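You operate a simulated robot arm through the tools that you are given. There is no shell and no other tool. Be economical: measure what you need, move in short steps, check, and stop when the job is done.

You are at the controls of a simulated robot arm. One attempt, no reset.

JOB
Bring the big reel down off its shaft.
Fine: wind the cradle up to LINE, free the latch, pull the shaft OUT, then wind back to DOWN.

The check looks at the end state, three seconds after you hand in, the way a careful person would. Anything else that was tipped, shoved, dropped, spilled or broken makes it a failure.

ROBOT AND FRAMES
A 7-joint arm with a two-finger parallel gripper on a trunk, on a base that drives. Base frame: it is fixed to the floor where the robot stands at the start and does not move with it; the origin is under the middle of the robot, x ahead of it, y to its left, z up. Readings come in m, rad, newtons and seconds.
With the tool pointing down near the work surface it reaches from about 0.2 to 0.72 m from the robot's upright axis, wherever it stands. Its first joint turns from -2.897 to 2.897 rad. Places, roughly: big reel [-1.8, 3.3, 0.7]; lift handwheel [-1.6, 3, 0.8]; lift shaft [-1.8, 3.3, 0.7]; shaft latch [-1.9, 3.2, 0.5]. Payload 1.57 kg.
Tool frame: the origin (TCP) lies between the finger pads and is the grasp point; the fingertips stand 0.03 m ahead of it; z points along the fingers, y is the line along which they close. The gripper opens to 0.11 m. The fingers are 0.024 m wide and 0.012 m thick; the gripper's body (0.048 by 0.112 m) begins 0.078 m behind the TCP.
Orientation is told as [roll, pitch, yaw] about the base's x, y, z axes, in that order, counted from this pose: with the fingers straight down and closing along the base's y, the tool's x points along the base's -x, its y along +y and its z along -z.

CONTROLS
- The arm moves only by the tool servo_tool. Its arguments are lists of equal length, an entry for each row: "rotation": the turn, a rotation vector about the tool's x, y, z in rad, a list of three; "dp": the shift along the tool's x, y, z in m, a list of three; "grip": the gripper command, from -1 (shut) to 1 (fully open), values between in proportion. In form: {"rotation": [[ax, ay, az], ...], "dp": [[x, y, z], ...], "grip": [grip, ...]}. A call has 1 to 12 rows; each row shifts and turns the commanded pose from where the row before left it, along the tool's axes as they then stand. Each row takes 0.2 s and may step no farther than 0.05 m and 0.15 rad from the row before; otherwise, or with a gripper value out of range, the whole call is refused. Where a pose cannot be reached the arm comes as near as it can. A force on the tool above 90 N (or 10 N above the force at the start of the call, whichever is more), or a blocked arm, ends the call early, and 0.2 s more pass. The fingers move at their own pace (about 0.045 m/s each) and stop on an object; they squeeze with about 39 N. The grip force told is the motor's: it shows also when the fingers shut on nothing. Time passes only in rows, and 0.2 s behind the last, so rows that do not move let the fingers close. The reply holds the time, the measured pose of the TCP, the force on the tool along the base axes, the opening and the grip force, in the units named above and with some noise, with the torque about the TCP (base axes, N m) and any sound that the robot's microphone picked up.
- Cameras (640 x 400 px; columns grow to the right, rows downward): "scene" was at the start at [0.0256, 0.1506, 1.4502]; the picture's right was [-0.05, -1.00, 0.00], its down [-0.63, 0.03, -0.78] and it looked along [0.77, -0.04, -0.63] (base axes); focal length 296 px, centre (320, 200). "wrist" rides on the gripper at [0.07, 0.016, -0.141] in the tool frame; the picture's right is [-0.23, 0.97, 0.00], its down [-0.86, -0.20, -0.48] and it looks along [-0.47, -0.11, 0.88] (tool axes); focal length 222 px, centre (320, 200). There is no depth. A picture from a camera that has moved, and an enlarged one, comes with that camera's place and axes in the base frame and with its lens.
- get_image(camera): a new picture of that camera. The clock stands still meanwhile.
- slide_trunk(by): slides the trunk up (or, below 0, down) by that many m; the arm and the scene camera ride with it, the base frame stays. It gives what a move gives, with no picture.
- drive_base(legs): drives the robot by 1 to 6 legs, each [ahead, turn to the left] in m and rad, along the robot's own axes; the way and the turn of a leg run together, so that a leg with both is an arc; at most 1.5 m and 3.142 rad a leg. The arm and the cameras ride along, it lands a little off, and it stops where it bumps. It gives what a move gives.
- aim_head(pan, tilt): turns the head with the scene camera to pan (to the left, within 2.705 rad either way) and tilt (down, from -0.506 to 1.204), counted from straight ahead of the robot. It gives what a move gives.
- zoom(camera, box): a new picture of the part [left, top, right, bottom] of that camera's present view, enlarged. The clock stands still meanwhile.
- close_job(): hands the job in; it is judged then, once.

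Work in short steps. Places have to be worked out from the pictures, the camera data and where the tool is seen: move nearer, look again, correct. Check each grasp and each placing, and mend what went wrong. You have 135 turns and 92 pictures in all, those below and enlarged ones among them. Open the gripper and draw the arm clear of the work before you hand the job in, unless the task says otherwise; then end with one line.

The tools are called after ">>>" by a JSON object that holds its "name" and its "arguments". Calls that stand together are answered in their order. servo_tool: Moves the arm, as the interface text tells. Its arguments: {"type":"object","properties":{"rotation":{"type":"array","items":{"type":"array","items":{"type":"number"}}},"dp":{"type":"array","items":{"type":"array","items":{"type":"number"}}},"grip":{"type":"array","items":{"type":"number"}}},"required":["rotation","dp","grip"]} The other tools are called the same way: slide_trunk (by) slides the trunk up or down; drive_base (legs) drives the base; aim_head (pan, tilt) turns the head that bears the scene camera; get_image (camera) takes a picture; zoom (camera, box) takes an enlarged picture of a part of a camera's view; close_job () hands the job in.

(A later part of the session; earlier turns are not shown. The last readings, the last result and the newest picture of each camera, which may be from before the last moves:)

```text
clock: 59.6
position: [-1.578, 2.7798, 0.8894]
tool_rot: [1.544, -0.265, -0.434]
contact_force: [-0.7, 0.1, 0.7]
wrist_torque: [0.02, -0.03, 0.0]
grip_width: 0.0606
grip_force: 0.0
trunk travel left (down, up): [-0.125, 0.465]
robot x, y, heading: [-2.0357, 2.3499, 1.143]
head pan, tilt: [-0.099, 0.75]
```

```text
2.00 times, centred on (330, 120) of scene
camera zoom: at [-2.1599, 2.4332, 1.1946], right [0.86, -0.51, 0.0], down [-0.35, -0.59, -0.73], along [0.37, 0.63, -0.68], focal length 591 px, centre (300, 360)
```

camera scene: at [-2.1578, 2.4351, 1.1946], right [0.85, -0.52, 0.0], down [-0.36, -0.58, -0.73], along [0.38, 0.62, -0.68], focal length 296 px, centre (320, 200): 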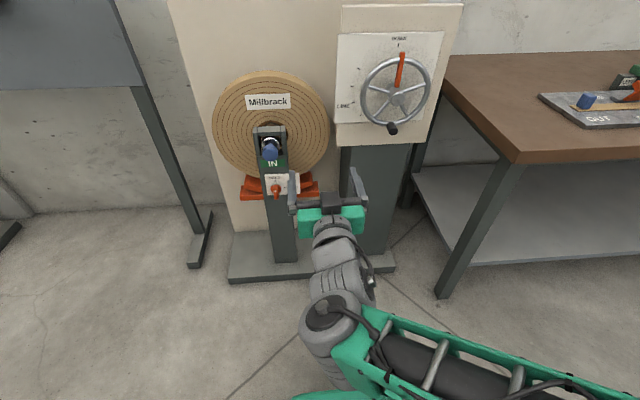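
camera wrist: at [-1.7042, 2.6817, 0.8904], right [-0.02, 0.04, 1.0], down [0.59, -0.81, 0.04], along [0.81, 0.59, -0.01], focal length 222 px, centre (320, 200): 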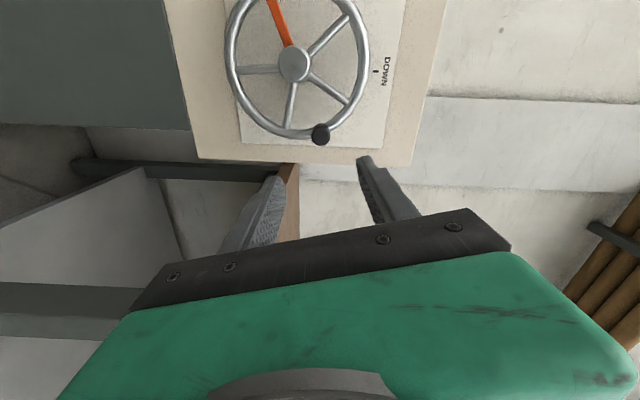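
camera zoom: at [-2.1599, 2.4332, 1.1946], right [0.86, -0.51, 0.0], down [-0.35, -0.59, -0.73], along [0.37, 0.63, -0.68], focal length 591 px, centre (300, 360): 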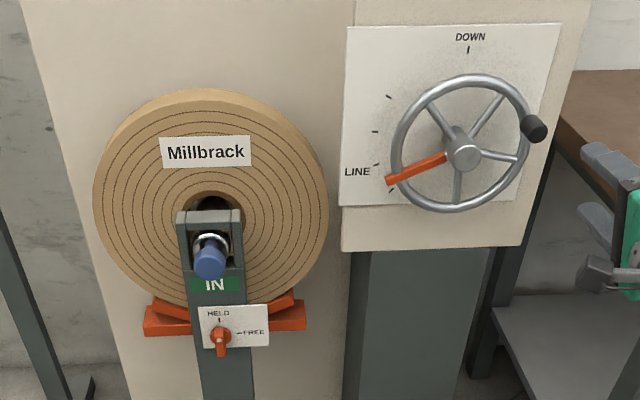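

The wheel stays put. I reposition the wrist camera on the wheel axis to read pointer versus LINE without parallax.

>>> {"name": "servo_tool", "arguments": {"rotation": [[0, 0, 0], [0, 0, 0], [0, 0, -0.1306], [0, 0, -0.1306], [0, 0, -0.1306], [0, 0, -0.1306], [0, 0, -0.1306], [0, 0, -0.1306], [0, 0, -0.1306], [0, 0, -0.1306], [0, 0, -0.1306], [0, 0, -0.1306]], "dp": [[0.0298, 0.0257, 0], [0.0298, 0.0257, 0], [0, 0, 0], [0, 0, 0], [0, 0, 0], [0, 0, 0], [0, 0, 0], [0, 0, 0], [0, 0, 0], [0, 0, 0], [0, 0, 0], [0, 0, 0]], "grip": [0.1, 0.1, 0.1, 0.1, 0.1, 0.1, 0.1, 0.1, 0.1, 0.1, 0.1, 0.1]}}

>>> {"name": "get_image", "arguments": {"camera": "wrist"}}

```text
clock: 62.2
position: [-1.6415, 2.8092, 0.9226]
tool_rot: [-0.067, -1.546, 1.198]
contact_force: [-0.5, -0.1, 0.7]
wrist_torque: [-0.04, 0.01, 0.02]
grip_width: 0.0604
grip_force: 0.0
trunk travel left (down, up): [-0.125, 0.465]
robot x, y, heading: [-2.0343, 2.3495, 1.141]
head pan, tilt: [-0.099, 0.75]
```

```text
55 pictures are left
camera wrist: at [-1.7182, 2.6857, 0.8571], right [-0.88, 0.42, 0.23], down [-0.02, -0.5, 0.87], along [0.48, 0.76, 0.44], focal length 222 px, centre (320, 200)
```

wrist: 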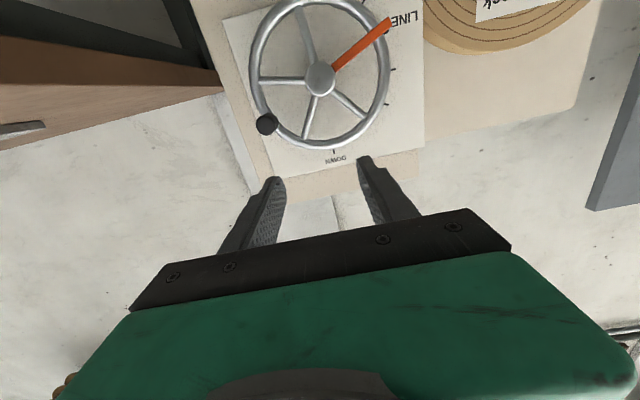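

>>> {"name": "zoom", "arguments": {"camera": "wrist", "box": [300, 0, 440, 110]}}

>>> {"name": "zoom", "arguments": {"camera": "scene", "box": [240, 70, 330, 220]}}

```text
3.64 times, centred on (370, 55) of wrist
camera zoom: at [-1.7182, 2.6857, 0.8571], right [-0.88, 0.42, 0.23], down [-0.02, -0.5, 0.87], along [0.48, 0.76, 0.44], focal length 808 px, centre (138, 727)
```

zoom: 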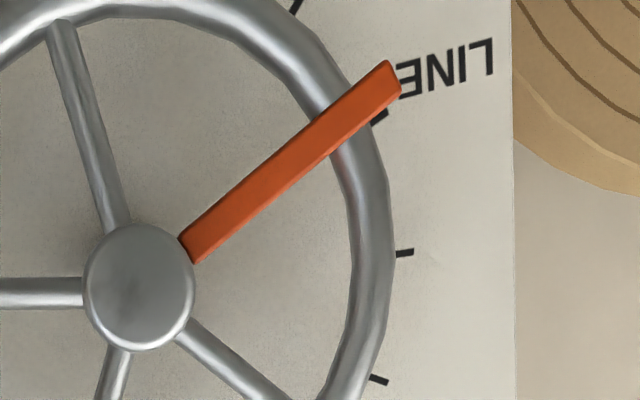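

```text
2.67 times, centred on (285, 145) of scene
camera zoom: at [-2.1601, 2.4329, 1.1946], right [0.86, -0.51, 0.0], down [-0.35, -0.59, -0.73], along [0.37, 0.63, -0.68], focal length 788 px, centre (413, 347)
```

zoom: 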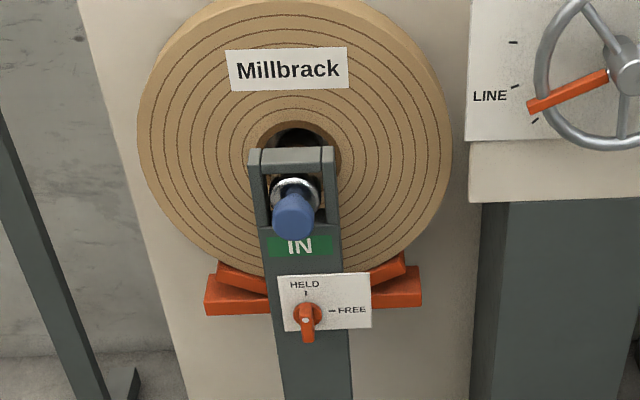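

The pointer still covers the tick's near side, about 4° short of LINE. I nudge the knob down from above with closed fingers; first get above it.

>>> {"name": "servo_tool", "arguments": {"rotation": [[0, 0, 0], [0, 0, 0], [0, 0, 0], [0, 0, 0], [0, 0, 0], [0, 0, 0], [0, 0, 0]], "dp": [[-0.006, -0.034, 0], [-0.006, -0.034, 0], [0, 0, 0.039], [0, 0, 0.039], [0, 0, 0.039], [0, 0, 0.039], [0.008, 0, 0]], "grip": [-1, -1, -1, -1, -1, -1, -1]}}

>>> {"name": "zoom", "arguments": {"camera": "scene", "box": [320, 20, 460, 120]}}

```text
clock: 63.8
position: [-1.5155, 2.9196, 0.9238]
tool_rot: [0.006, -1.547, 1.122]
contact_force: [0.4, -0.4, -0.2]
wrist_torque: [0.03, 0.0, 0.02]
grip_width: 0.0
grip_force: 21.5
trunk travel left (down, up): [-0.125, 0.465]
robot x, y, heading: [-2.0335, 2.3555, 1.139]
head pan, tilt: [-0.099, 0.75]
```

```text
4.00 times, centred on (390, 70) of scene
camera zoom: at [-2.1601, 2.4329, 1.1946], right [0.86, -0.51, 0.0], down [-0.35, -0.59, -0.73], along [0.37, 0.63, -0.68], focal length 1182 px, centre (40, 720)
```

zoom: 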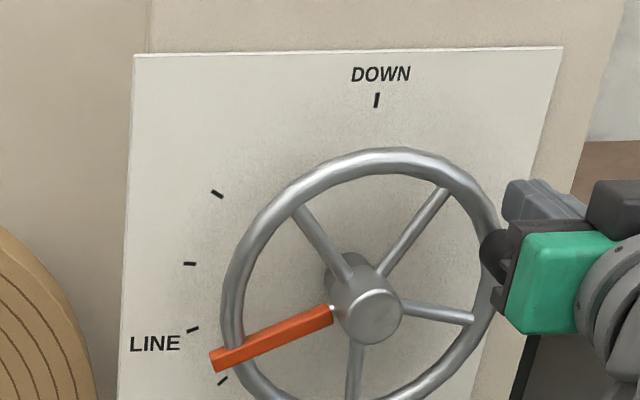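

>>> {"name": "servo_tool", "arguments": {"rotation": [[0, 0, 0], [0, 0, 0], [0, 0, 0], [0, 0, 0]], "dp": [[0.004, 0, 0], [0.004, 0, 0], [0.004, 0, 0], [0.003, 0, 0]], "grip": [-1, -1, -1, -1]}}

>>> {"name": "zoom", "arguments": {"camera": "scene", "box": [320, 20, 460, 120]}}

```text
clock: 64.8
position: [-1.516, 2.9219, 0.9109]
tool_rot: [-0.087, -1.549, 1.217]
contact_force: [1.2, 2.6, 6.9]
wrist_torque: [0.2, -0.13, 0.02]
grip_width: 0.0002
grip_force: 21.3
trunk travel left (down, up): [-0.125, 0.465]
robot x, y, heading: [-2.0347, 2.3504, 1.143]
head pan, tilt: [-0.099, 0.75]
```

```text
4.00 times, centred on (390, 70) of scene
camera zoom: at [-2.1604, 2.4327, 1.1947], right [0.86, -0.51, 0.0], down [-0.35, -0.59, -0.73], along [0.37, 0.63, -0.68], focal length 1182 px, centre (40, 720)
```

zoom: 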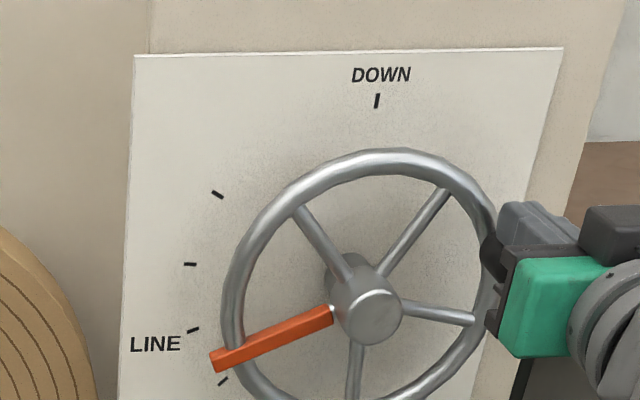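

Contact made (7 N). Push down about 8 mm more.

>>> {"name": "servo_tool", "arguments": {"rotation": [[0, 0, 0], [0, 0, 0], [0, 0, 0]], "dp": [[0.003, 0, 0], [0.003, 0, 0], [0.002, 0, 0]], "grip": [-1, -1, -1]}}

>>> {"name": "zoom", "arguments": {"camera": "scene", "box": [320, 20, 460, 120]}}

```text
clock: 65.6
position: [-1.514, 2.9176, 0.9025]
tool_rot: [-0.072, -1.552, 1.194]
contact_force: [9.2, -3.5, 18.9]
wrist_torque: [0.48, -0.29, -0.32]
grip_width: 0.0001
grip_force: 21.0
trunk travel left (down, up): [-0.125, 0.465]
robot x, y, heading: [-2.0383, 2.3514, 1.136]
head pan, tilt: [-0.099, 0.75]
```

```text
4.00 times, centred on (390, 70) of scene
camera zoom: at [-2.1602, 2.4317, 1.1947], right [0.86, -0.51, 0.0], down [-0.35, -0.59, -0.73], along [0.37, 0.63, -0.68], focal length 1182 px, centre (40, 720)
```

zoom: 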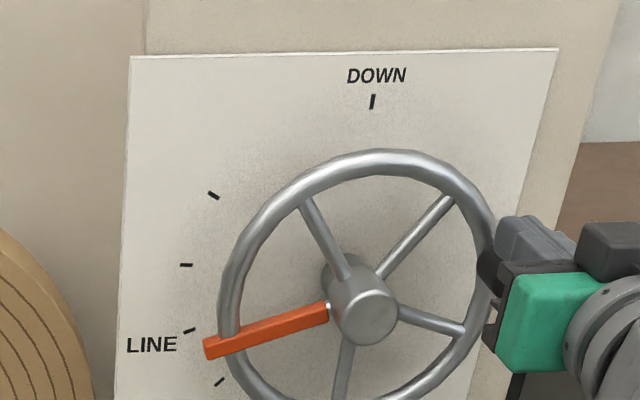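

Moved about 4–5°. I withdraw to the axis viewpoint and read the dial again.

>>> {"name": "servo_tool", "arguments": {"rotation": [[0, 0, 0], [0, 0, 0], [0, 0, 0], [0, 0, 0], [0, 0, 0], [0, 0, 0], [0, 0, 0]], "dp": [[-0.012, 0, 0], [0, 0, -0.039], [0, 0, -0.039], [0, 0, -0.039], [0, 0, -0.039], [-0.004, 0.033, 0], [-0.004, 0.033, 0]], "grip": [-1, -1, -1, -1, -1, 0, 0.1]}}

>>> {"name": "zoom", "arguments": {"camera": "wrist", "box": [300, 0, 440, 110]}}

```text
clock: 67.2
position: [-1.6425, 2.8075, 0.9247]
tool_rot: [0.043, -1.545, 1.086]
contact_force: [1.1, 0.1, 0.2]
wrist_torque: [0.01, 0.03, 0.02]
grip_width: 0.0481
grip_force: 0.0
trunk travel left (down, up): [-0.125, 0.465]
robot x, y, heading: [-2.0386, 2.3501, 1.137]
head pan, tilt: [-0.099, 0.75]
```

```text
3.64 times, centred on (370, 55) of wrist
camera zoom: at [-1.7182, 2.6845, 0.8587], right [-0.88, 0.42, 0.23], down [-0.01, -0.5, 0.87], along [0.48, 0.76, 0.44], focal length 808 px, centre (138, 727)
```

zoom: 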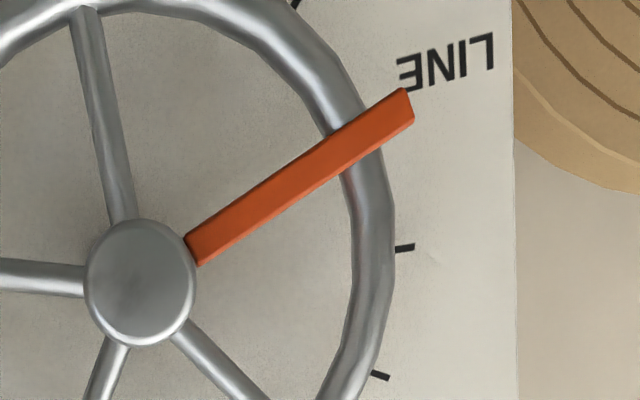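

The pointer now covers the LINE tick. Next the latch: I lower and move to a viewpoint in front of it.

>>> {"name": "slide_trunk", "arguments": {"by": -0.12}}

>>> {"name": "servo_tool", "arguments": {"rotation": [[0, 0, 0], [0, 0, 0], [0, 0, 0], [0, 0, 0], [0, 0, 0], [0, 0, 0], [0, 0, 0], [0, 0, 0], [0, 0, 0], [0, 0, 0], [0, 0, 0]], "dp": [[0.022, 0.0337, -0.002], [0.022, 0.0337, -0.002], [0.022, 0.0337, -0.002], [0.022, 0.0337, -0.002], [0.022, 0.0337, -0.002], [0.022, 0.0337, -0.002], [0.022, 0.0337, 0], [0.022, 0.0337, 0], [0.022, 0.0337, 0], [0.022, 0.0337, 0], [0.022, 0.0337, 0]], "grip": [0.1, 0.1, 0.1, 0.1, 0.1, 0.1, 0.1, 0.1, 0.1, 0.1, 0.1]}}

>>> {"name": "get_image", "arguments": {"camera": "wrist"}}

>>> {"name": "get_image", "arguments": {"camera": "scene"}}

```text
clock: 68.7
position: [-1.643, 2.8077, 0.8044]
tool_rot: [0.008, -1.547, 1.122]
contact_force: [0.4, -0.9, -0.2]
wrist_torque: [0.02, 0.01, 0.0]
grip_width: 0.0605
grip_force: 0.0
trunk travel left (down, up): [-0.005, 0.585]
robot x, y, heading: [-2.0368, 2.3512, 1.137]
head pan, tilt: [-0.099, 0.75]
```

```text
clock: 71.1
position: [-1.9854, 2.949, 0.5654]
tool_rot: [0.039, -1.547, 1.09]
contact_force: [-0.1, 0.0, 0.6]
wrist_torque: [0.0, 0.03, 0.02]
grip_width: 0.0604
grip_force: 0.2
trunk travel left (down, up): [-0.005, 0.585]
robot x, y, heading: [-2.0402, 2.3501, 1.141]
head pan, tilt: [-0.099, 0.75]
```

```text
48 pictures are left
camera wrist: at [-2.0615, 2.8261, 0.4986], right [-0.88, 0.42, 0.23], down [-0.01, -0.5, 0.87], along [0.48, 0.76, 0.45], focal length 222 px, centre (320, 200)
```

wrist: 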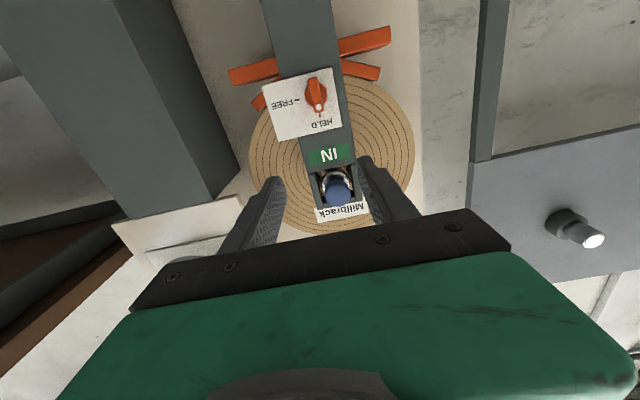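

```text
47 pictures are left
camera scene: at [-2.1601, 2.4327, 1.0746], right [0.86, -0.51, 0.0], down [-0.35, -0.59, -0.73], along [0.37, 0.63, -0.68], focal length 296 px, centre (320, 200)
```

scene: 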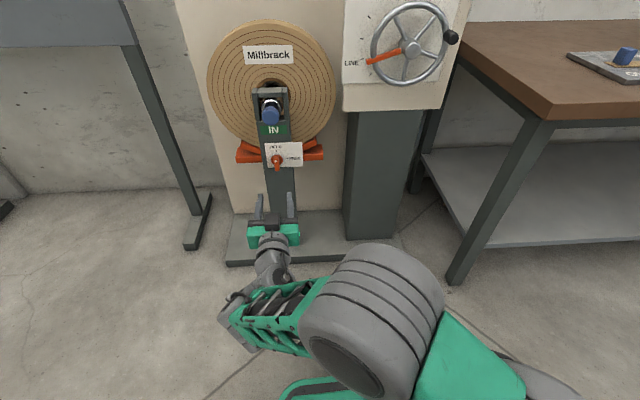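

Both cameras see latch and shaft; I enlarge to triangulate.

>>> {"name": "zoom", "arguments": {"camera": "wrist", "box": [260, 60, 390, 220]}}

>>> {"name": "zoom", "arguments": {"camera": "scene", "box": [230, 80, 330, 180]}}

```text
2.50 times, centred on (325, 140) of wrist
camera zoom: at [-2.0615, 2.8261, 0.4986], right [-0.88, 0.42, 0.23], down [-0.01, -0.5, 0.87], along [0.48, 0.76, 0.45], focal length 555 px, centre (308, 350)
```

zoom: 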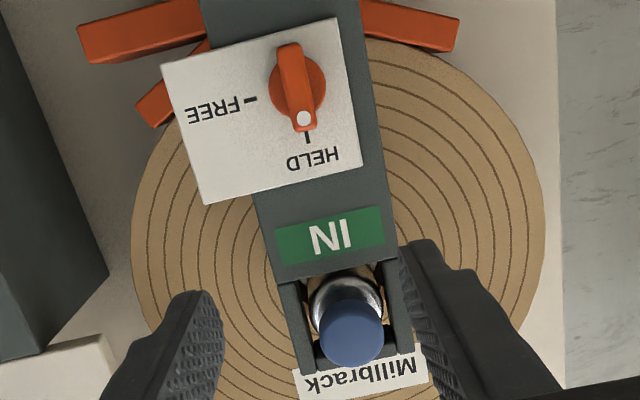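

```text
4.00 times, centred on (280, 130) of scene
camera zoom: at [-2.1601, 2.4327, 1.0746], right [0.86, -0.51, 0.0], down [-0.35, -0.59, -0.73], along [0.37, 0.63, -0.68], focal length 1182 px, centre (480, 480)
```

zoom: 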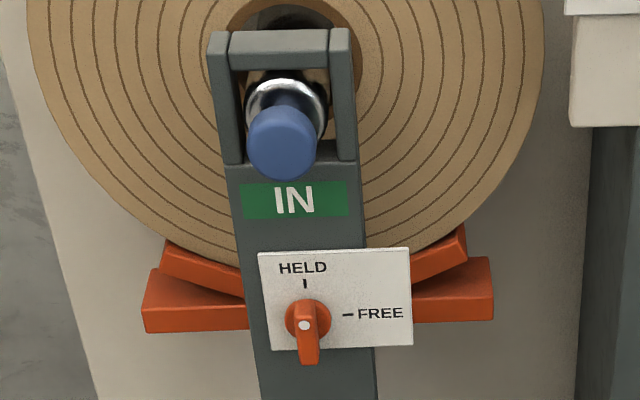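

Latch bar centre ≈ (-1.896, 3.150, 0.515), vertical bar. I level the tool, drop 4.9 cm, go forward 14 cm and re-check.

>>> {"name": "servo_tool", "arguments": {"rotation": [[0, -0.024, 0], [0, 0, 0], [0, 0, 0], [0, 0, 0], [0, 0, 0], [0, 0, 0]], "dp": [[0.024, 0.003, 0], [0.025, 0.003, 0], [0, 0, 0.035], [0, 0, 0.035], [0, 0, 0.035], [0, 0, 0.035]], "grip": [0, 0, 0, 0, 0, 0]}}

>>> {"name": "get_image", "arguments": {"camera": "wrist"}}

>>> {"name": "zoom", "arguments": {"camera": "scene", "box": [230, 110, 330, 210]}}

```text
clock: 72.5
position: [-1.9322, 3.0807, 0.513]
tool_rot: [0.151, -1.571, 0.977]
contact_force: [0.3, 0.5, 0.6]
wrist_torque: [-0.03, 0.01, 0.01]
grip_width: 0.0551
grip_force: 0.0
trunk travel left (down, up): [-0.005, 0.585]
robot x, y, heading: [-2.0367, 2.3502, 1.138]
head pan, tilt: [-0.099, 0.75]
```

```text
44 pictures are left
camera wrist: at [-2.0069, 2.9584, 0.4437], right [-0.88, 0.42, 0.23], down [-0.02, -0.52, 0.86], along [0.47, 0.75, 0.47], focal length 222 px, centre (320, 200)
```

wrist: 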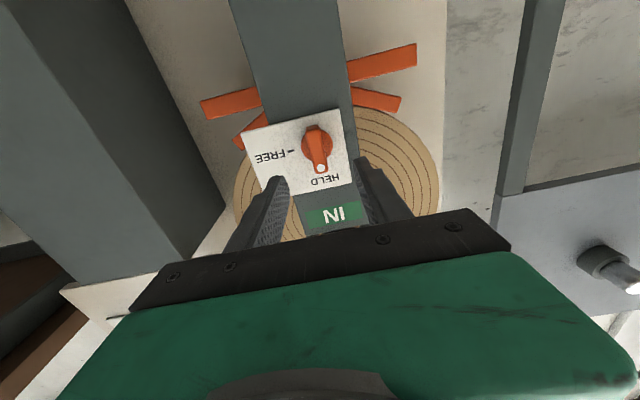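

```text
4.00 times, centred on (280, 160) of scene
camera zoom: at [-2.1603, 2.4328, 1.0745], right [0.86, -0.51, 0.0], down [-0.35, -0.59, -0.73], along [0.37, 0.63, -0.68], focal length 1182 px, centre (480, 360)
```

zoom: 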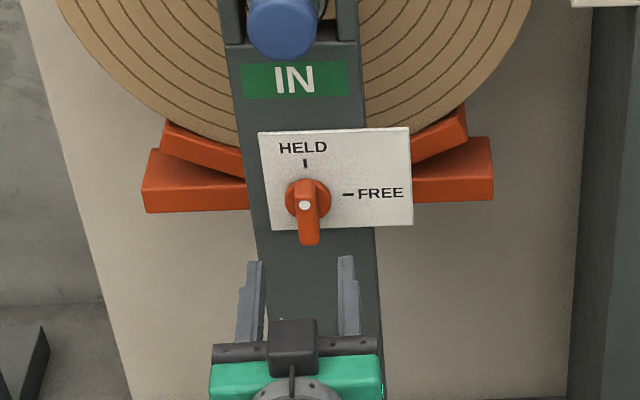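

Aligned with the bar (offset <2 mm). I advance 7.8 cm and close gently.

>>> {"name": "servo_tool", "arguments": {"rotation": [[0, 0, 0], [0, 0, 0], [0, 0, 0], [0, 0, 0]], "dp": [[0, -0.001, 0.02], [0, 0, 0.02], [0, 0, 0.02], [0, 0, 0.018]], "grip": [0, 0, 0, 0]}}

>>> {"name": "get_image", "arguments": {"camera": "wrist"}}

>>> {"name": "zoom", "arguments": {"camera": "scene", "box": [230, 110, 330, 210]}}

```text
clock: 73.5
position: [-1.8965, 3.151, 0.5146]
tool_rot: [0.278, -1.568, 0.851]
contact_force: [-0.6, 0.4, 1.3]
wrist_torque: [-0.03, 0.01, 0.01]
grip_width: 0.0551
grip_force: 0.1
trunk travel left (down, up): [-0.005, 0.585]
robot x, y, heading: [-2.0375, 2.3491, 1.135]
head pan, tilt: [-0.099, 0.75]
```

```text
42 pictures are left
camera wrist: at [-1.9721, 3.028, 0.4452], right [-0.88, 0.42, 0.23], down [-0.02, -0.52, 0.86], along [0.47, 0.75, 0.47], focal length 222 px, centre (320, 200)
```

wrist: 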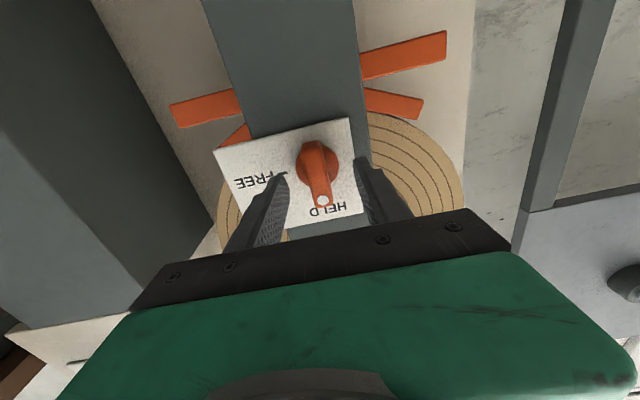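

```text
4.00 times, centred on (280, 160) of scene
camera zoom: at [-2.1602, 2.4329, 1.0745], right [0.86, -0.51, 0.0], down [-0.35, -0.59, -0.73], along [0.37, 0.63, -0.68], focal length 1182 px, centre (480, 360)
```

zoom: 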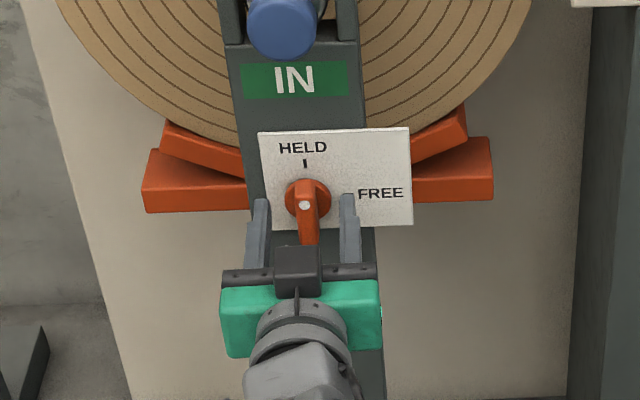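

Fingers flank the bar. I lower 5 mm and close.

>>> {"name": "servo_tool", "arguments": {"rotation": [[0, 0, 0], [0, 0, 0], [0, 0, 0], [0, 0, 0]], "dp": [[0.005, 0, 0], [0, 0, 0], [0, 0, 0], [0, 0, 0]], "grip": [-0.5, -1, -1, -1]}}

```text
clock: 74.5
position: [-1.8963, 3.1485, 0.5099]
tool_rot: [0.394, -1.569, 0.737]
contact_force: [-0.9, 3.2, -0.6]
wrist_torque: [0.11, -0.09, -0.45]
grip_width: 0.0163
grip_force: 27.8
trunk travel left (down, up): [-0.005, 0.585]
robot x, y, heading: [-2.0361, 2.3507, 1.137]
head pan, tilt: [-0.099, 0.75]
```

Gripped (16 mm). I turn the latch clockwise toward FREE.

>>> {"name": "servo_tool", "arguments": {"rotation": [[0, 0, 0.14], [0, 0, 0.14], [0, 0, 0.14], [0, 0, 0.14], [0, 0, 0.14]], "dp": [[0, 0, 0], [0, 0, 0], [0, 0, 0], [0, 0, 0], [0, 0, 0]], "grip": [-1, -1, -1, -1, -1]}}

>>> {"name": "zoom", "arguments": {"camera": "scene", "box": [230, 110, 330, 210]}}

```text
clock: 75.7
position: [-1.897, 3.1491, 0.5102]
tool_rot: [1.569, -0.867, -0.44]
contact_force: [-4.6, 4.5, 0.7]
wrist_torque: [0.25, -0.13, -0.85]
grip_width: 0.0162
grip_force: 31.3
trunk travel left (down, up): [-0.005, 0.585]
robot x, y, heading: [-2.0413, 2.3503, 1.137]
head pan, tilt: [-0.099, 0.75]
```

```text
4.00 times, centred on (280, 160) of scene
camera zoom: at [-2.1604, 2.4331, 1.0745], right [0.86, -0.51, 0.0], down [-0.35, -0.59, -0.73], along [0.37, 0.63, -0.68], focal length 1182 px, centre (480, 360)
```

zoom: 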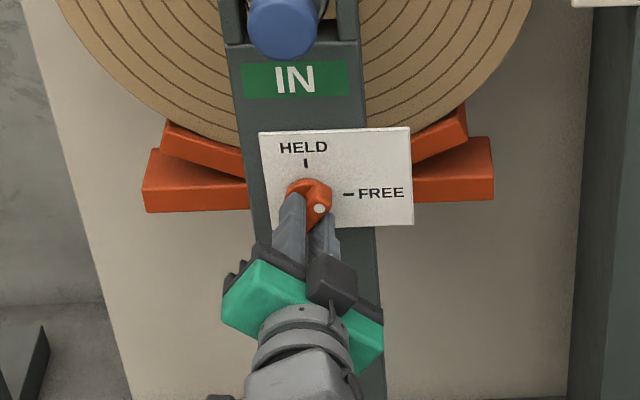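

Turning with it. The rest of the quarter turn.

>>> {"name": "servo_tool", "arguments": {"rotation": [[0, 0, 0.145], [0, 0, 0.145], [0, 0, 0.145], [0, 0, 0.145], [0, 0, 0.145], [0, 0, 0.145]], "dp": [[0, 0, 0], [0, 0, 0], [0, 0, 0], [0, 0, 0], [0, 0, 0], [0, 0, 0]], "grip": [-1, -1, -1, -1, -1, -1]}}

>>> {"name": "zoom", "arguments": {"camera": "scene", "box": [230, 110, 330, 210]}}

```text
clock: 77.1
position: [-1.8971, 3.1509, 0.5096]
tool_rot: [1.571, 0.001, -0.443]
contact_force: [-3.2, 4.5, 1.3]
wrist_torque: [-0.06, -0.29, 0.41]
grip_width: 0.0159
grip_force: 31.2
trunk travel left (down, up): [-0.005, 0.585]
robot x, y, heading: [-2.0377, 2.3531, 1.135]
head pan, tilt: [-0.099, 0.75]
```

```text
4.00 times, centred on (280, 160) of scene
camera zoom: at [-2.1604, 2.4331, 1.0745], right [0.86, -0.51, 0.0], down [-0.35, -0.59, -0.73], along [0.37, 0.63, -0.68], focal length 1182 px, centre (480, 360)
```

zoom: 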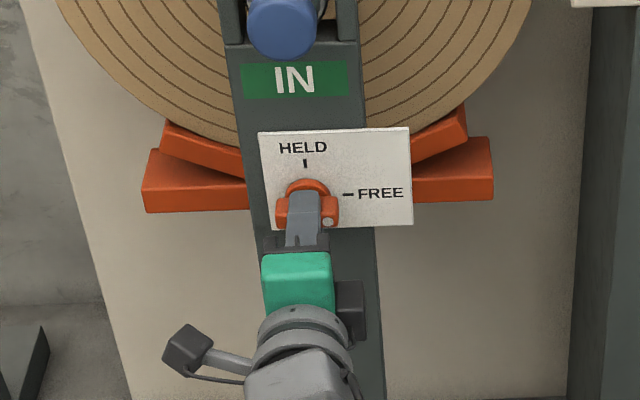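

Bar lies horizontal with the dot toward FREE. I release, back off, rotate the tool upright again.

>>> {"name": "servo_tool", "arguments": {"rotation": [[0, 0, 0], [0, 0, 0], [0, 0, 0], [0, 0, 0], [0, 0, 0], [0, 0, 0]], "dp": [[0, 0, 0], [0, 0, 0], [0, 0, -0.04], [0, 0, -0.04], [0, 0, -0.04], [0, 0, -0.03]], "grip": [0.1, 0.1, 0.1, 0.1, 0.1, 0.1]}}

>>> {"name": "servo_tool", "arguments": {"rotation": [[0, 0, -0.143], [0, 0, -0.143], [0, 0, -0.143], [0, 0, -0.143], [0, 0, -0.143], [0, 0, -0.143], [0, 0, -0.143], [0, 0, -0.143], [0, 0, -0.143], [0, 0, -0.143], [0, 0, -0.143]], "dp": [[0, 0, 0], [0, 0, 0], [0, 0, 0], [0, 0, 0], [0, 0, 0], [0, 0, 0], [0, 0, 0], [0, 0, 0], [0, 0, 0], [0, 0, 0], [0, 0, 0]], "grip": [0.1, 0.1, 0.1, 0.1, 0.1, 0.1, 0.1, 0.1, 0.1, 0.1, 0.1]}}

>>> {"name": "get_image", "arguments": {"camera": "wrist"}}

>>> {"name": "zoom", "arguments": {"camera": "scene", "box": [230, 80, 330, 180]}}

```text
clock: 78.5
position: [-1.9607, 3.0149, 0.5108]
tool_rot: [1.569, -0.001, -0.441]
contact_force: [-0.4, 0.6, 0.7]
wrist_torque: [-0.02, 0.01, 0.02]
grip_width: 0.0606
grip_force: 0.1
trunk travel left (down, up): [-0.005, 0.585]
robot x, y, heading: [-2.038, 2.3506, 1.136]
head pan, tilt: [-0.099, 0.75]
```

```text
clock: 80.9
position: [-1.9614, 3.0127, 0.5093]
tool_rot: [-1.424, -1.565, 2.552]
contact_force: [-0.7, 1.3, 0.0]
wrist_torque: [0.0, 0.01, 0.0]
grip_width: 0.0605
grip_force: 0.1
trunk travel left (down, up): [-0.005, 0.585]
robot x, y, heading: [-2.0365, 2.3544, 1.136]
head pan, tilt: [-0.099, 0.75]
```

```text
38 pictures are left
camera wrist: at [-2.0361, 2.8913, 0.4399], right [-0.88, 0.42, 0.22], down [-0.03, -0.52, 0.86], along [0.47, 0.75, 0.47], focal length 222 px, centre (320, 200)
```

wrist: 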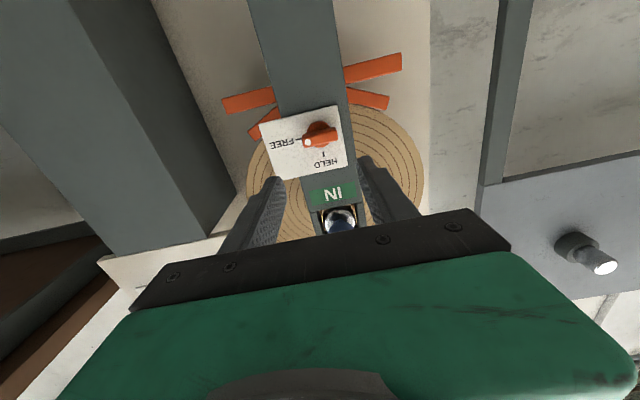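

```text
4.00 times, centred on (280, 130) of scene
camera zoom: at [-2.1603, 2.433, 1.0745], right [0.86, -0.51, 0.0], down [-0.35, -0.59, -0.73], along [0.37, 0.63, -0.68], focal length 1182 px, centre (480, 480)
```

zoom: 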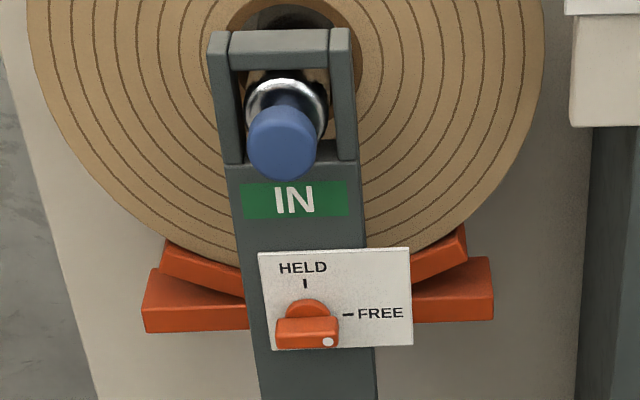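

Latch is FREE. Shaft grip front ≈ (-1.895, 3.153, 0.682). I rise to its height with a standoff, and look.

>>> {"name": "slide_trunk", "arguments": {"by": 0.12}}

>>> {"name": "servo_tool", "arguments": {"rotation": [[0, 0, 0], [0, 0, 0], [0, 0, 0]], "dp": [[-0.026, 0, 0], [-0.026, 0, 0.025], [0, 0, 0.025]], "grip": [0.45, 0.45, 0.45]}}

>>> {"name": "get_image", "arguments": {"camera": "wrist"}}

>>> {"name": "zoom", "arguments": {"camera": "scene", "box": [230, 90, 350, 210]}}

```text
clock: 82.4
position: [-1.9609, 3.0142, 0.6288]
tool_rot: [-1.22, -1.569, 2.349]
contact_force: [-0.2, 0.0, 0.4]
wrist_torque: [0.01, 0.04, 0.02]
grip_width: 0.0607
grip_force: 0.1
trunk travel left (down, up): [-0.125, 0.465]
robot x, y, heading: [-2.0402, 2.3522, 1.142]
head pan, tilt: [-0.099, 0.75]
```

```text
clock: 83.2
position: [-1.939, 3.0595, 0.6807]
tool_rot: [-1.119, -1.569, 2.247]
contact_force: [0.9, -0.7, -0.2]
wrist_torque: [0.0, 0.02, -0.01]
grip_width: 0.0799
grip_force: 0.1
trunk travel left (down, up): [-0.125, 0.465]
robot x, y, heading: [-2.0387, 2.3534, 1.138]
head pan, tilt: [-0.099, 0.75]
```

```text
36 pictures are left
camera wrist: at [-2.014, 2.9362, 0.6116], right [-0.88, 0.42, 0.23], down [-0.03, -0.52, 0.86], along [0.47, 0.75, 0.47], focal length 222 px, centre (320, 200)
```

wrist: 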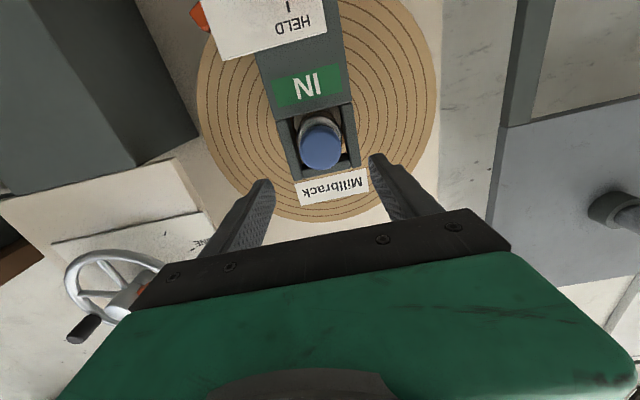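

```text
3.33 times, centred on (290, 150) of scene
camera zoom: at [-2.1604, 2.4328, 1.1945], right [0.86, -0.51, 0.0], down [-0.35, -0.59, -0.73], along [0.37, 0.63, -0.68], focal length 985 px, centre (420, 367)
```

zoom: 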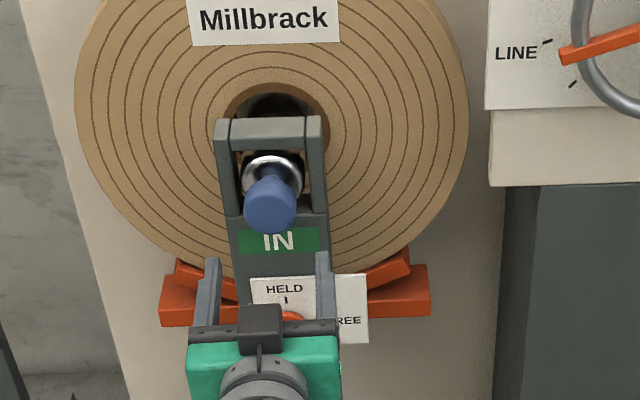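

Aligned within a few mm. I advance 9.3 cm around the blue grip and check before closing.

>>> {"name": "servo_tool", "arguments": {"rotation": [[0, 0, 0], [0, 0, 0], [0, 0, 0], [0, 0, 0]], "dp": [[-0.003, 0, 0.025], [0, 0, 0.025], [0, 0, 0.025], [0, 0, 0.018]], "grip": [0.35, 0.35, 0.35, 0.35]}}

>>> {"name": "get_image", "arguments": {"camera": "wrist"}}

>>> {"name": "zoom", "arguments": {"camera": "scene", "box": [240, 80, 320, 180]}}

```text
clock: 84.2
position: [-1.8994, 3.1425, 0.6842]
tool_rot: [-1.176, -1.567, 2.306]
contact_force: [0.4, 0.0, -0.5]
wrist_torque: [-0.04, 0.0, -0.01]
grip_width: 0.074
grip_force: 0.0
trunk travel left (down, up): [-0.125, 0.465]
robot x, y, heading: [-2.0381, 2.3523, 1.139]
head pan, tilt: [-0.099, 0.75]
```

```text
34 pictures are left
camera wrist: at [-1.9737, 3.0206, 0.6146], right [-0.88, 0.42, 0.22], down [-0.03, -0.52, 0.86], along [0.47, 0.75, 0.47], focal length 222 px, centre (320, 200)
```

wrist: 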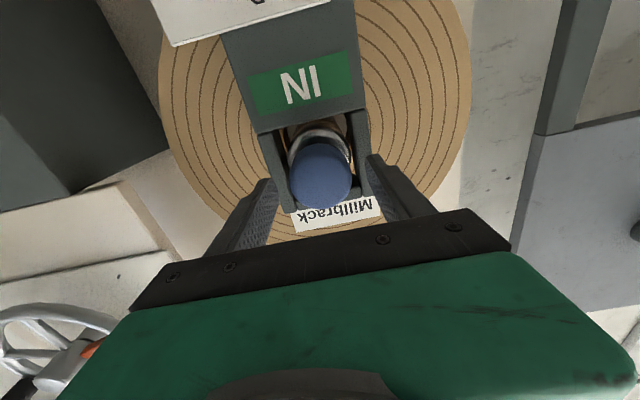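

```text
4.00 times, centred on (280, 130) of scene
camera zoom: at [-2.1603, 2.4329, 1.1945], right [0.86, -0.51, 0.0], down [-0.35, -0.59, -0.73], along [0.37, 0.63, -0.68], focal length 1182 px, centre (480, 480)
```

zoom: 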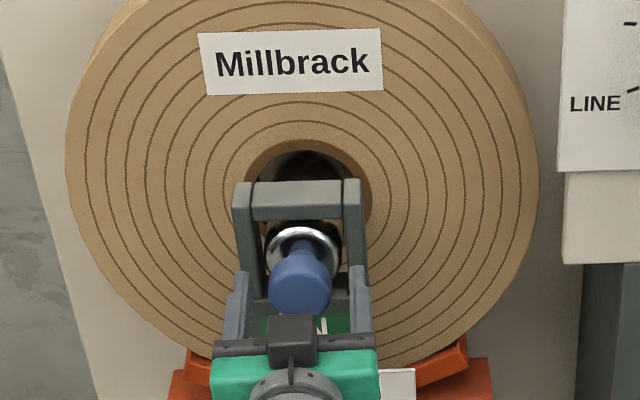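

Fingers flank the blue grip, just in front of the fork. I close.

>>> {"name": "servo_tool", "arguments": {"rotation": [[0, 0, 0], [0, 0, 0], [0, 0, 0], [0, 0, 0]], "dp": [[0, 0, 0], [0, 0, 0], [0, 0, 0], [0, 0, 0]], "grip": [-1, -1, -1, -1]}}

>>> {"name": "zoom", "arguments": {"camera": "scene", "box": [240, 80, 320, 180]}}

```text
clock: 85.2
position: [-1.9001, 3.1426, 0.6839]
tool_rot: [-1.246, -1.568, 2.375]
contact_force: [-6.7, 5.3, -0.5]
wrist_torque: [0.01, 0.11, -0.51]
grip_width: 0.0478
grip_force: 35.7
trunk travel left (down, up): [-0.125, 0.465]
robot x, y, heading: [-2.0371, 2.3486, 1.136]
head pan, tilt: [-0.099, 0.75]
```

```text
4.00 times, centred on (280, 130) of scene
camera zoom: at [-2.1608, 2.4332, 1.1945], right [0.86, -0.51, 0.0], down [-0.35, -0.59, -0.73], along [0.37, 0.63, -0.68], focal length 1182 px, centre (480, 480)
```

zoom: 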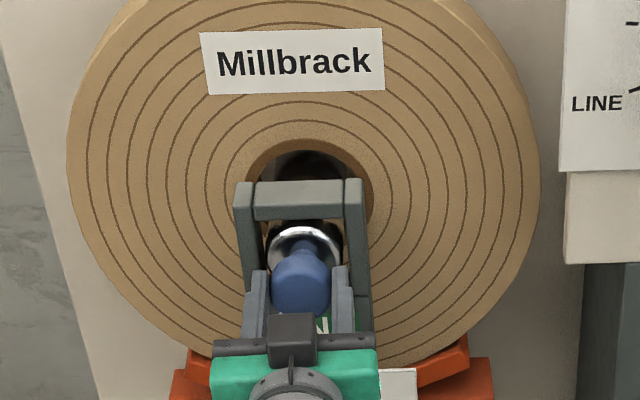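

Gripped at 48 mm. A gentle first pull of 4.5 cm.

>>> {"name": "servo_tool", "arguments": {"rotation": [[0, 0, 0], [0, 0, 0], [0, 0, 0]], "dp": [[0, 0, -0.01], [0, 0, -0.015], [0, 0, -0.02]], "grip": [-1, -1, -1]}}

>>> {"name": "zoom", "arguments": {"camera": "scene", "box": [220, 60, 340, 210]}}

```text
clock: 86.0
position: [-1.9197, 3.1014, 0.6851]
tool_rot: [-1.706, -1.57, 2.839]
contact_force: [-18.3, 8.7, 1.2]
wrist_torque: [-0.71, 0.76, -0.38]
grip_width: 0.0481
grip_force: 44.7
trunk travel left (down, up): [-0.125, 0.465]
robot x, y, heading: [-2.0348, 2.3481, 1.145]
head pan, tilt: [-0.099, 0.75]
```

```text
2.67 times, centred on (280, 135) of scene
camera zoom: at [-2.1616, 2.4333, 1.1944], right [0.86, -0.51, 0.0], down [-0.34, -0.59, -0.73], along [0.37, 0.63, -0.68], focal length 788 px, centre (427, 373)
```

zoom: 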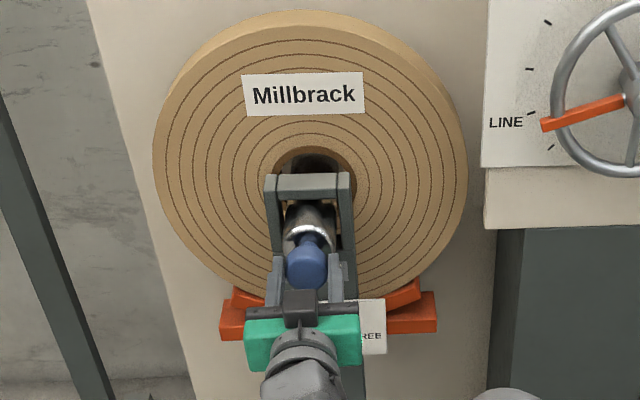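

Shaft slides out. Continue pulling with a slight sideways relief.

>>> {"name": "servo_tool", "arguments": {"rotation": [[0, 0, 0], [0, 0, 0], [0, 0, 0], [0, 0, 0]], "dp": [[0, 0.003, -0.02], [0, 0.001, -0.02], [0, 0.001, -0.02], [0, 0.001, -0.02]], "grip": [-1, -1, -1, -1]}}

>>> {"name": "zoom", "arguments": {"camera": "scene", "box": [220, 60, 340, 210]}}

```text
clock: 87.0
position: [-1.9547, 3.0334, 0.6837]
tool_rot: [-1.266, -1.568, 2.388]
contact_force: [25.9, 27.6, 2.8]
wrist_torque: [0.23, -0.18, -0.6]
grip_width: 0.0476
grip_force: 44.3
trunk travel left (down, up): [-0.125, 0.465]
robot x, y, heading: [-2.04, 2.3501, 1.13]
head pan, tilt: [-0.099, 0.75]
```

```text
2.67 times, centred on (280, 135) of scene
camera zoom: at [-2.1581, 2.4359, 1.1946], right [0.86, -0.51, 0.0], down [-0.35, -0.59, -0.73], along [0.37, 0.63, -0.68], focal length 788 px, centre (427, 373)
```

zoom: 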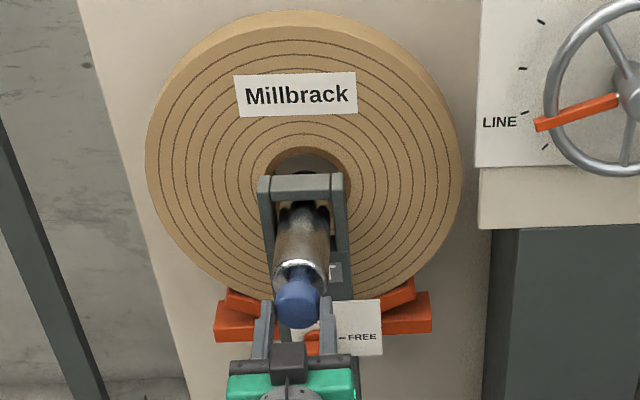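

Travel 0.12 m so far, with some resistance. I try 2 cm more in small steps.

>>> {"name": "servo_tool", "arguments": {"rotation": [[0, 0, 0], [0, 0, 0], [0, 0, 0]], "dp": [[0, -0.001, -0.007], [0, 0, -0.007], [0, 0, -0.006]], "grip": [-1, -1, -1]}}

>>> {"name": "zoom", "arguments": {"camera": "scene", "box": [240, 80, 320, 200]}}

```text
clock: 87.8
position: [-1.9665, 3.0127, 0.6835]
tool_rot: [-0.782, -1.568, 1.911]
contact_force: [-0.9, -0.1, -0.4]
wrist_torque: [-0.04, 0.03, -0.02]
grip_width: 0.0001
grip_force: 21.6
trunk travel left (down, up): [-0.125, 0.465]
robot x, y, heading: [-2.0364, 2.3496, 1.139]
head pan, tilt: [-0.099, 0.75]
```

```text
3.33 times, centred on (280, 140) of scene
camera zoom: at [-2.1606, 2.4325, 1.1945], right [0.86, -0.51, 0.0], down [-0.35, -0.59, -0.73], along [0.37, 0.63, -0.68], focal length 985 px, centre (453, 400)
```

zoom: 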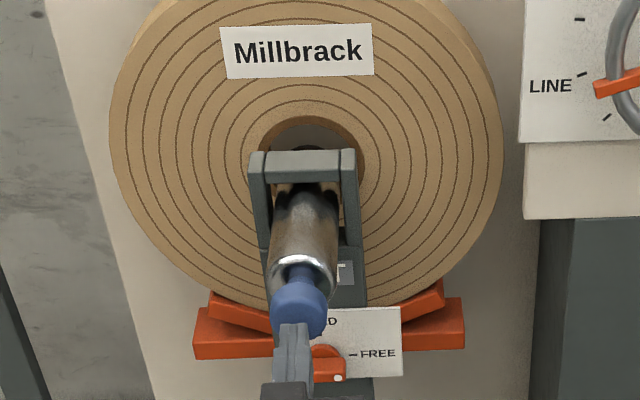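

The fingers slipped off at what looks like the end stop. I look with the wrist camera at the sign and the bore.

>>> {"name": "servo_tool", "arguments": {"rotation": [[0, 0, 0], [0, 0, 0], [0, 0, 0]], "dp": [[0, 0, -0.03], [0, -0.03, -0.01], [0, -0.04, 0]], "grip": [0.35, 0.35, 0.35]}}

>>> {"name": "get_image", "arguments": {"camera": "wrist"}}

>>> {"name": "zoom", "arguments": {"camera": "scene", "box": [240, 80, 320, 180]}}

```text
clock: 88.6
position: [-1.9207, 2.9487, 0.6855]
tool_rot: [-1.265, -1.567, 2.395]
contact_force: [-0.5, 0.1, 0.0]
wrist_torque: [0.02, -0.05, 0.0]
grip_width: 0.0679
grip_force: 0.0
trunk travel left (down, up): [-0.125, 0.465]
robot x, y, heading: [-2.0371, 2.3532, 1.137]
head pan, tilt: [-0.099, 0.75]
```

```text
28 pictures are left
camera wrist: at [-1.9939, 2.827, 0.6155], right [-0.88, 0.42, 0.22], down [-0.03, -0.52, 0.86], along [0.47, 0.75, 0.47], focal length 222 px, centre (320, 200)
```

wrist: 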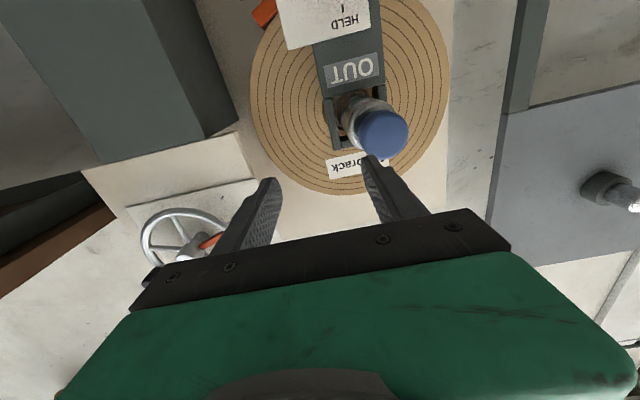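

```text
4.00 times, centred on (280, 130) of scene
camera zoom: at [-2.1606, 2.4332, 1.1945], right [0.86, -0.51, 0.0], down [-0.35, -0.59, -0.73], along [0.37, 0.63, -0.68], focal length 1182 px, centre (480, 480)
```

zoom: 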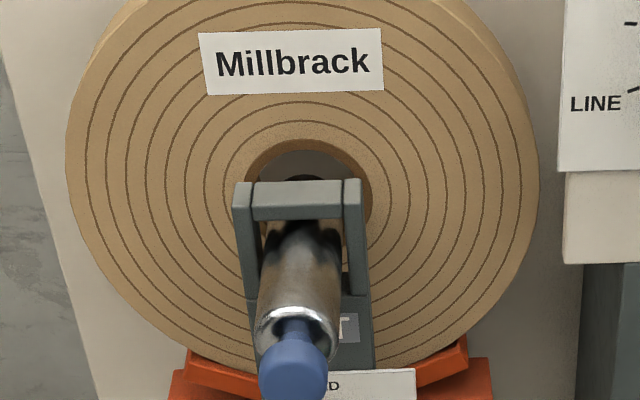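

The sign reads OUT and the shaft is clear of the reel. Now back to the handwheel: move to a standoff before its knob and rotate the tool by +1.45.

>>> {"name": "slide_trunk", "arguments": {"by": 0.12}}

>>> {"name": "servo_tool", "arguments": {"rotation": [[0, 0, 0], [0, 0, 0], [0, 0, 0], [0, 0, 0], [0, 0, 0], [0, 0, 0], [0, 0, 0], [0, 0, 0], [0, 0, 0], [0, 0, 0]], "dp": [[-0.0076, -0.0383, 0.0023], [-0.0076, -0.0383, 0.0023], [-0.0076, -0.0383, 0.0023], [-0.0076, -0.0383, 0.0023], [-0.0076, -0.0383, 0.0023], [-0.0076, -0.0383, 0.0023], [-0.0076, -0.0383, 0.0023], [-0.0076, -0.0383, 0.0023], [-0.0076, -0.0383, 0.0023], [-0.0076, -0.0383, 0.0023]], "grip": [0.1, 0.1, 0.1, 0.1, 0.1, 0.1, 0.1, 0.1, 0.1, 0.1]}}

>>> {"name": "servo_tool", "arguments": {"rotation": [[0, 0, 0.132], [0, 0, 0.132], [0, 0, 0.132], [0, 0, 0.132], [0, 0, 0.132], [0, 0, 0.132], [0, 0, 0.132], [0, 0, 0.132], [0, 0, 0.132], [0, 0, 0.132], [0, 0, 0.13]], "dp": [[0, 0, 0], [0, 0, 0], [0, 0, 0], [0, 0, 0], [0, 0, 0], [0, 0, 0], [0, 0, 0], [0, 0, 0], [0, 0, 0], [0, 0, 0], [0, 0, 0]], "grip": [0.1, 0.1, 0.1, 0.1, 0.1, 0.1, 0.1, 0.1, 0.1, 0.1, 0.1]}}

>>> {"name": "get_image", "arguments": {"camera": "wrist"}}

>>> {"name": "zoom", "arguments": {"camera": "scene", "box": [210, 20, 450, 220]}}

```text
clock: 90.1
position: [-1.9184, 2.9486, 0.8038]
tool_rot: [-1.204, -1.57, 2.333]
contact_force: [-0.9, -0.3, 0.2]
wrist_torque: [0.02, 0.0, 0.02]
grip_width: 0.0745
grip_force: 0.1
trunk travel left (down, up): [-0.245, 0.345]
robot x, y, heading: [-2.0327, 2.3518, 1.134]
head pan, tilt: [-0.099, 0.75]
```

```text
clock: 92.3
position: [-1.5627, 2.8092, 0.8806]
tool_rot: [-0.956, -1.569, 2.089]
contact_force: [0.3, -0.2, -0.5]
wrist_torque: [0.02, -0.01, -0.02]
grip_width: 0.0605
grip_force: 0.0
trunk travel left (down, up): [-0.245, 0.345]
robot x, y, heading: [-2.0366, 2.3505, 1.139]
head pan, tilt: [-0.099, 0.75]
```

```text
clock: 94.7
position: [-1.5624, 2.8061, 0.8804]
tool_rot: [1.568, -0.121, -0.443]
contact_force: [0.0, -0.2, 0.4]
wrist_torque: [0.03, 0.01, -0.05]
grip_width: 0.0601
grip_force: 0.0
trunk travel left (down, up): [-0.245, 0.345]
robot x, y, heading: [-2.0358, 2.3493, 1.142]
head pan, tilt: [-0.099, 0.75]
```

```text
26 pictures are left
camera wrist: at [-1.6871, 2.7077, 0.8893], right [0.1, -0.05, 0.99], down [0.58, -0.81, -0.09], along [0.81, 0.59, -0.05], focal length 222 px, centre (320, 200)
```

wrist: 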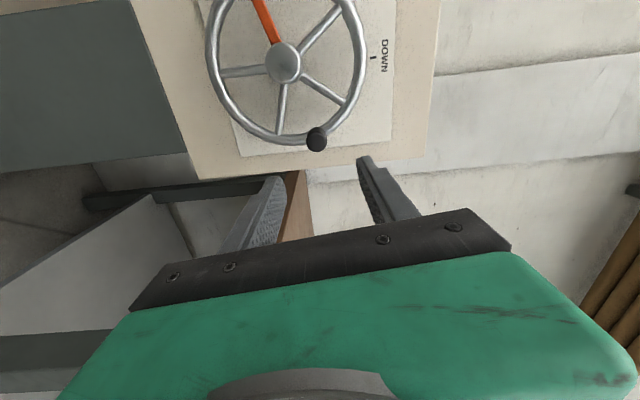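

```text
2.00 times, centred on (330, 120) of scene
camera zoom: at [-2.1603, 2.4329, 1.3146], right [0.86, -0.51, 0.0], down [-0.35, -0.59, -0.73], along [0.37, 0.63, -0.68], focal length 591 px, centre (300, 360)
```

zoom: 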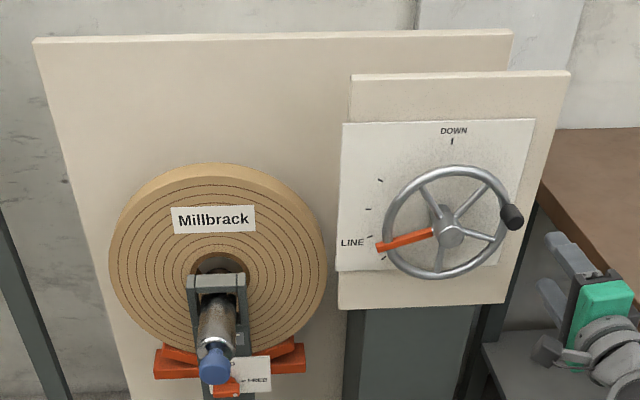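

Knob located; I correct by 5 mm, advance 12.6 cm, and close.

>>> {"name": "servo_tool", "arguments": {"rotation": [[0, 0, 0], [0, 0, 0], [0, 0, 0], [0, 0, 0], [0, 0, 0], [0, 0, 0], [0, 0, 0]], "dp": [[0.0048, -0.0019, 0.03], [0, 0, 0.032], [0, 0, 0.032], [0, 0, 0.032], [0, 0, 0], [0, 0, 0], [0, 0, 0]], "grip": [0.1, 0.1, 0.1, 0.1, -1, -1, -1]}}

>>> {"name": "get_image", "arguments": {"camera": "wrist"}}

```text
clock: 96.3
position: [-1.5128, 2.9216, 0.8795]
tool_rot: [1.569, -0.123, -0.441]
contact_force: [-0.6, 2.4, -1.4]
wrist_torque: [-0.38, 0.16, -0.16]
grip_width: 0.0253
grip_force: 20.6
trunk travel left (down, up): [-0.245, 0.345]
robot x, y, heading: [-2.0334, 2.3539, 1.138]
head pan, tilt: [-0.099, 0.75]
```

```text
24 pictures are left
camera wrist: at [-1.6376, 2.8231, 0.8877], right [0.1, -0.04, 0.99], down [0.58, -0.81, -0.09], along [0.81, 0.59, -0.05], focal length 222 px, centre (320, 200)
```

wrist: 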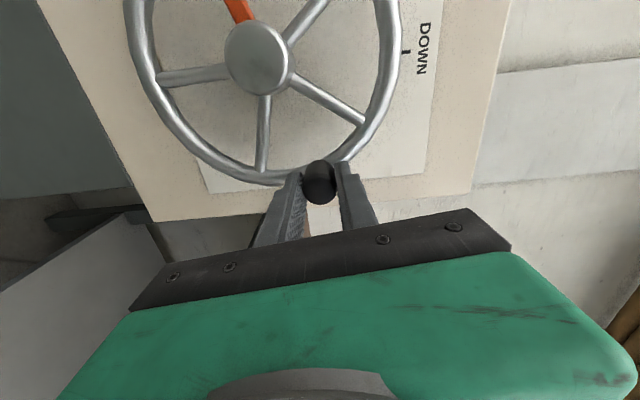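

Gripped. I wind counter-clockwise, first four steps.

>>> {"name": "servo_tool", "arguments": {"rotation": [[0, 0, -0.14], [0, 0, -0.14], [0, 0, -0.14], [0, 0, -0.14]], "dp": [[0.0032, 0.0125, 0], [0.0032, 0.0125, 0], [0.0032, 0.0125, 0], [0.0032, 0.0125, 0]], "grip": [-1, -1, -1, -1]}}

```text
clock: 97.3
position: [-1.5404, 2.9347, 0.9211]
tool_rot: [1.569, -0.684, -0.438]
contact_force: [-6.0, 4.2, -3.5]
wrist_torque: [-0.49, 0.7, -0.76]
grip_width: 0.0252
grip_force: 36.9
trunk travel left (down, up): [-0.245, 0.345]
robot x, y, heading: [-2.0366, 2.348, 1.138]
head pan, tilt: [-0.099, 0.75]
```

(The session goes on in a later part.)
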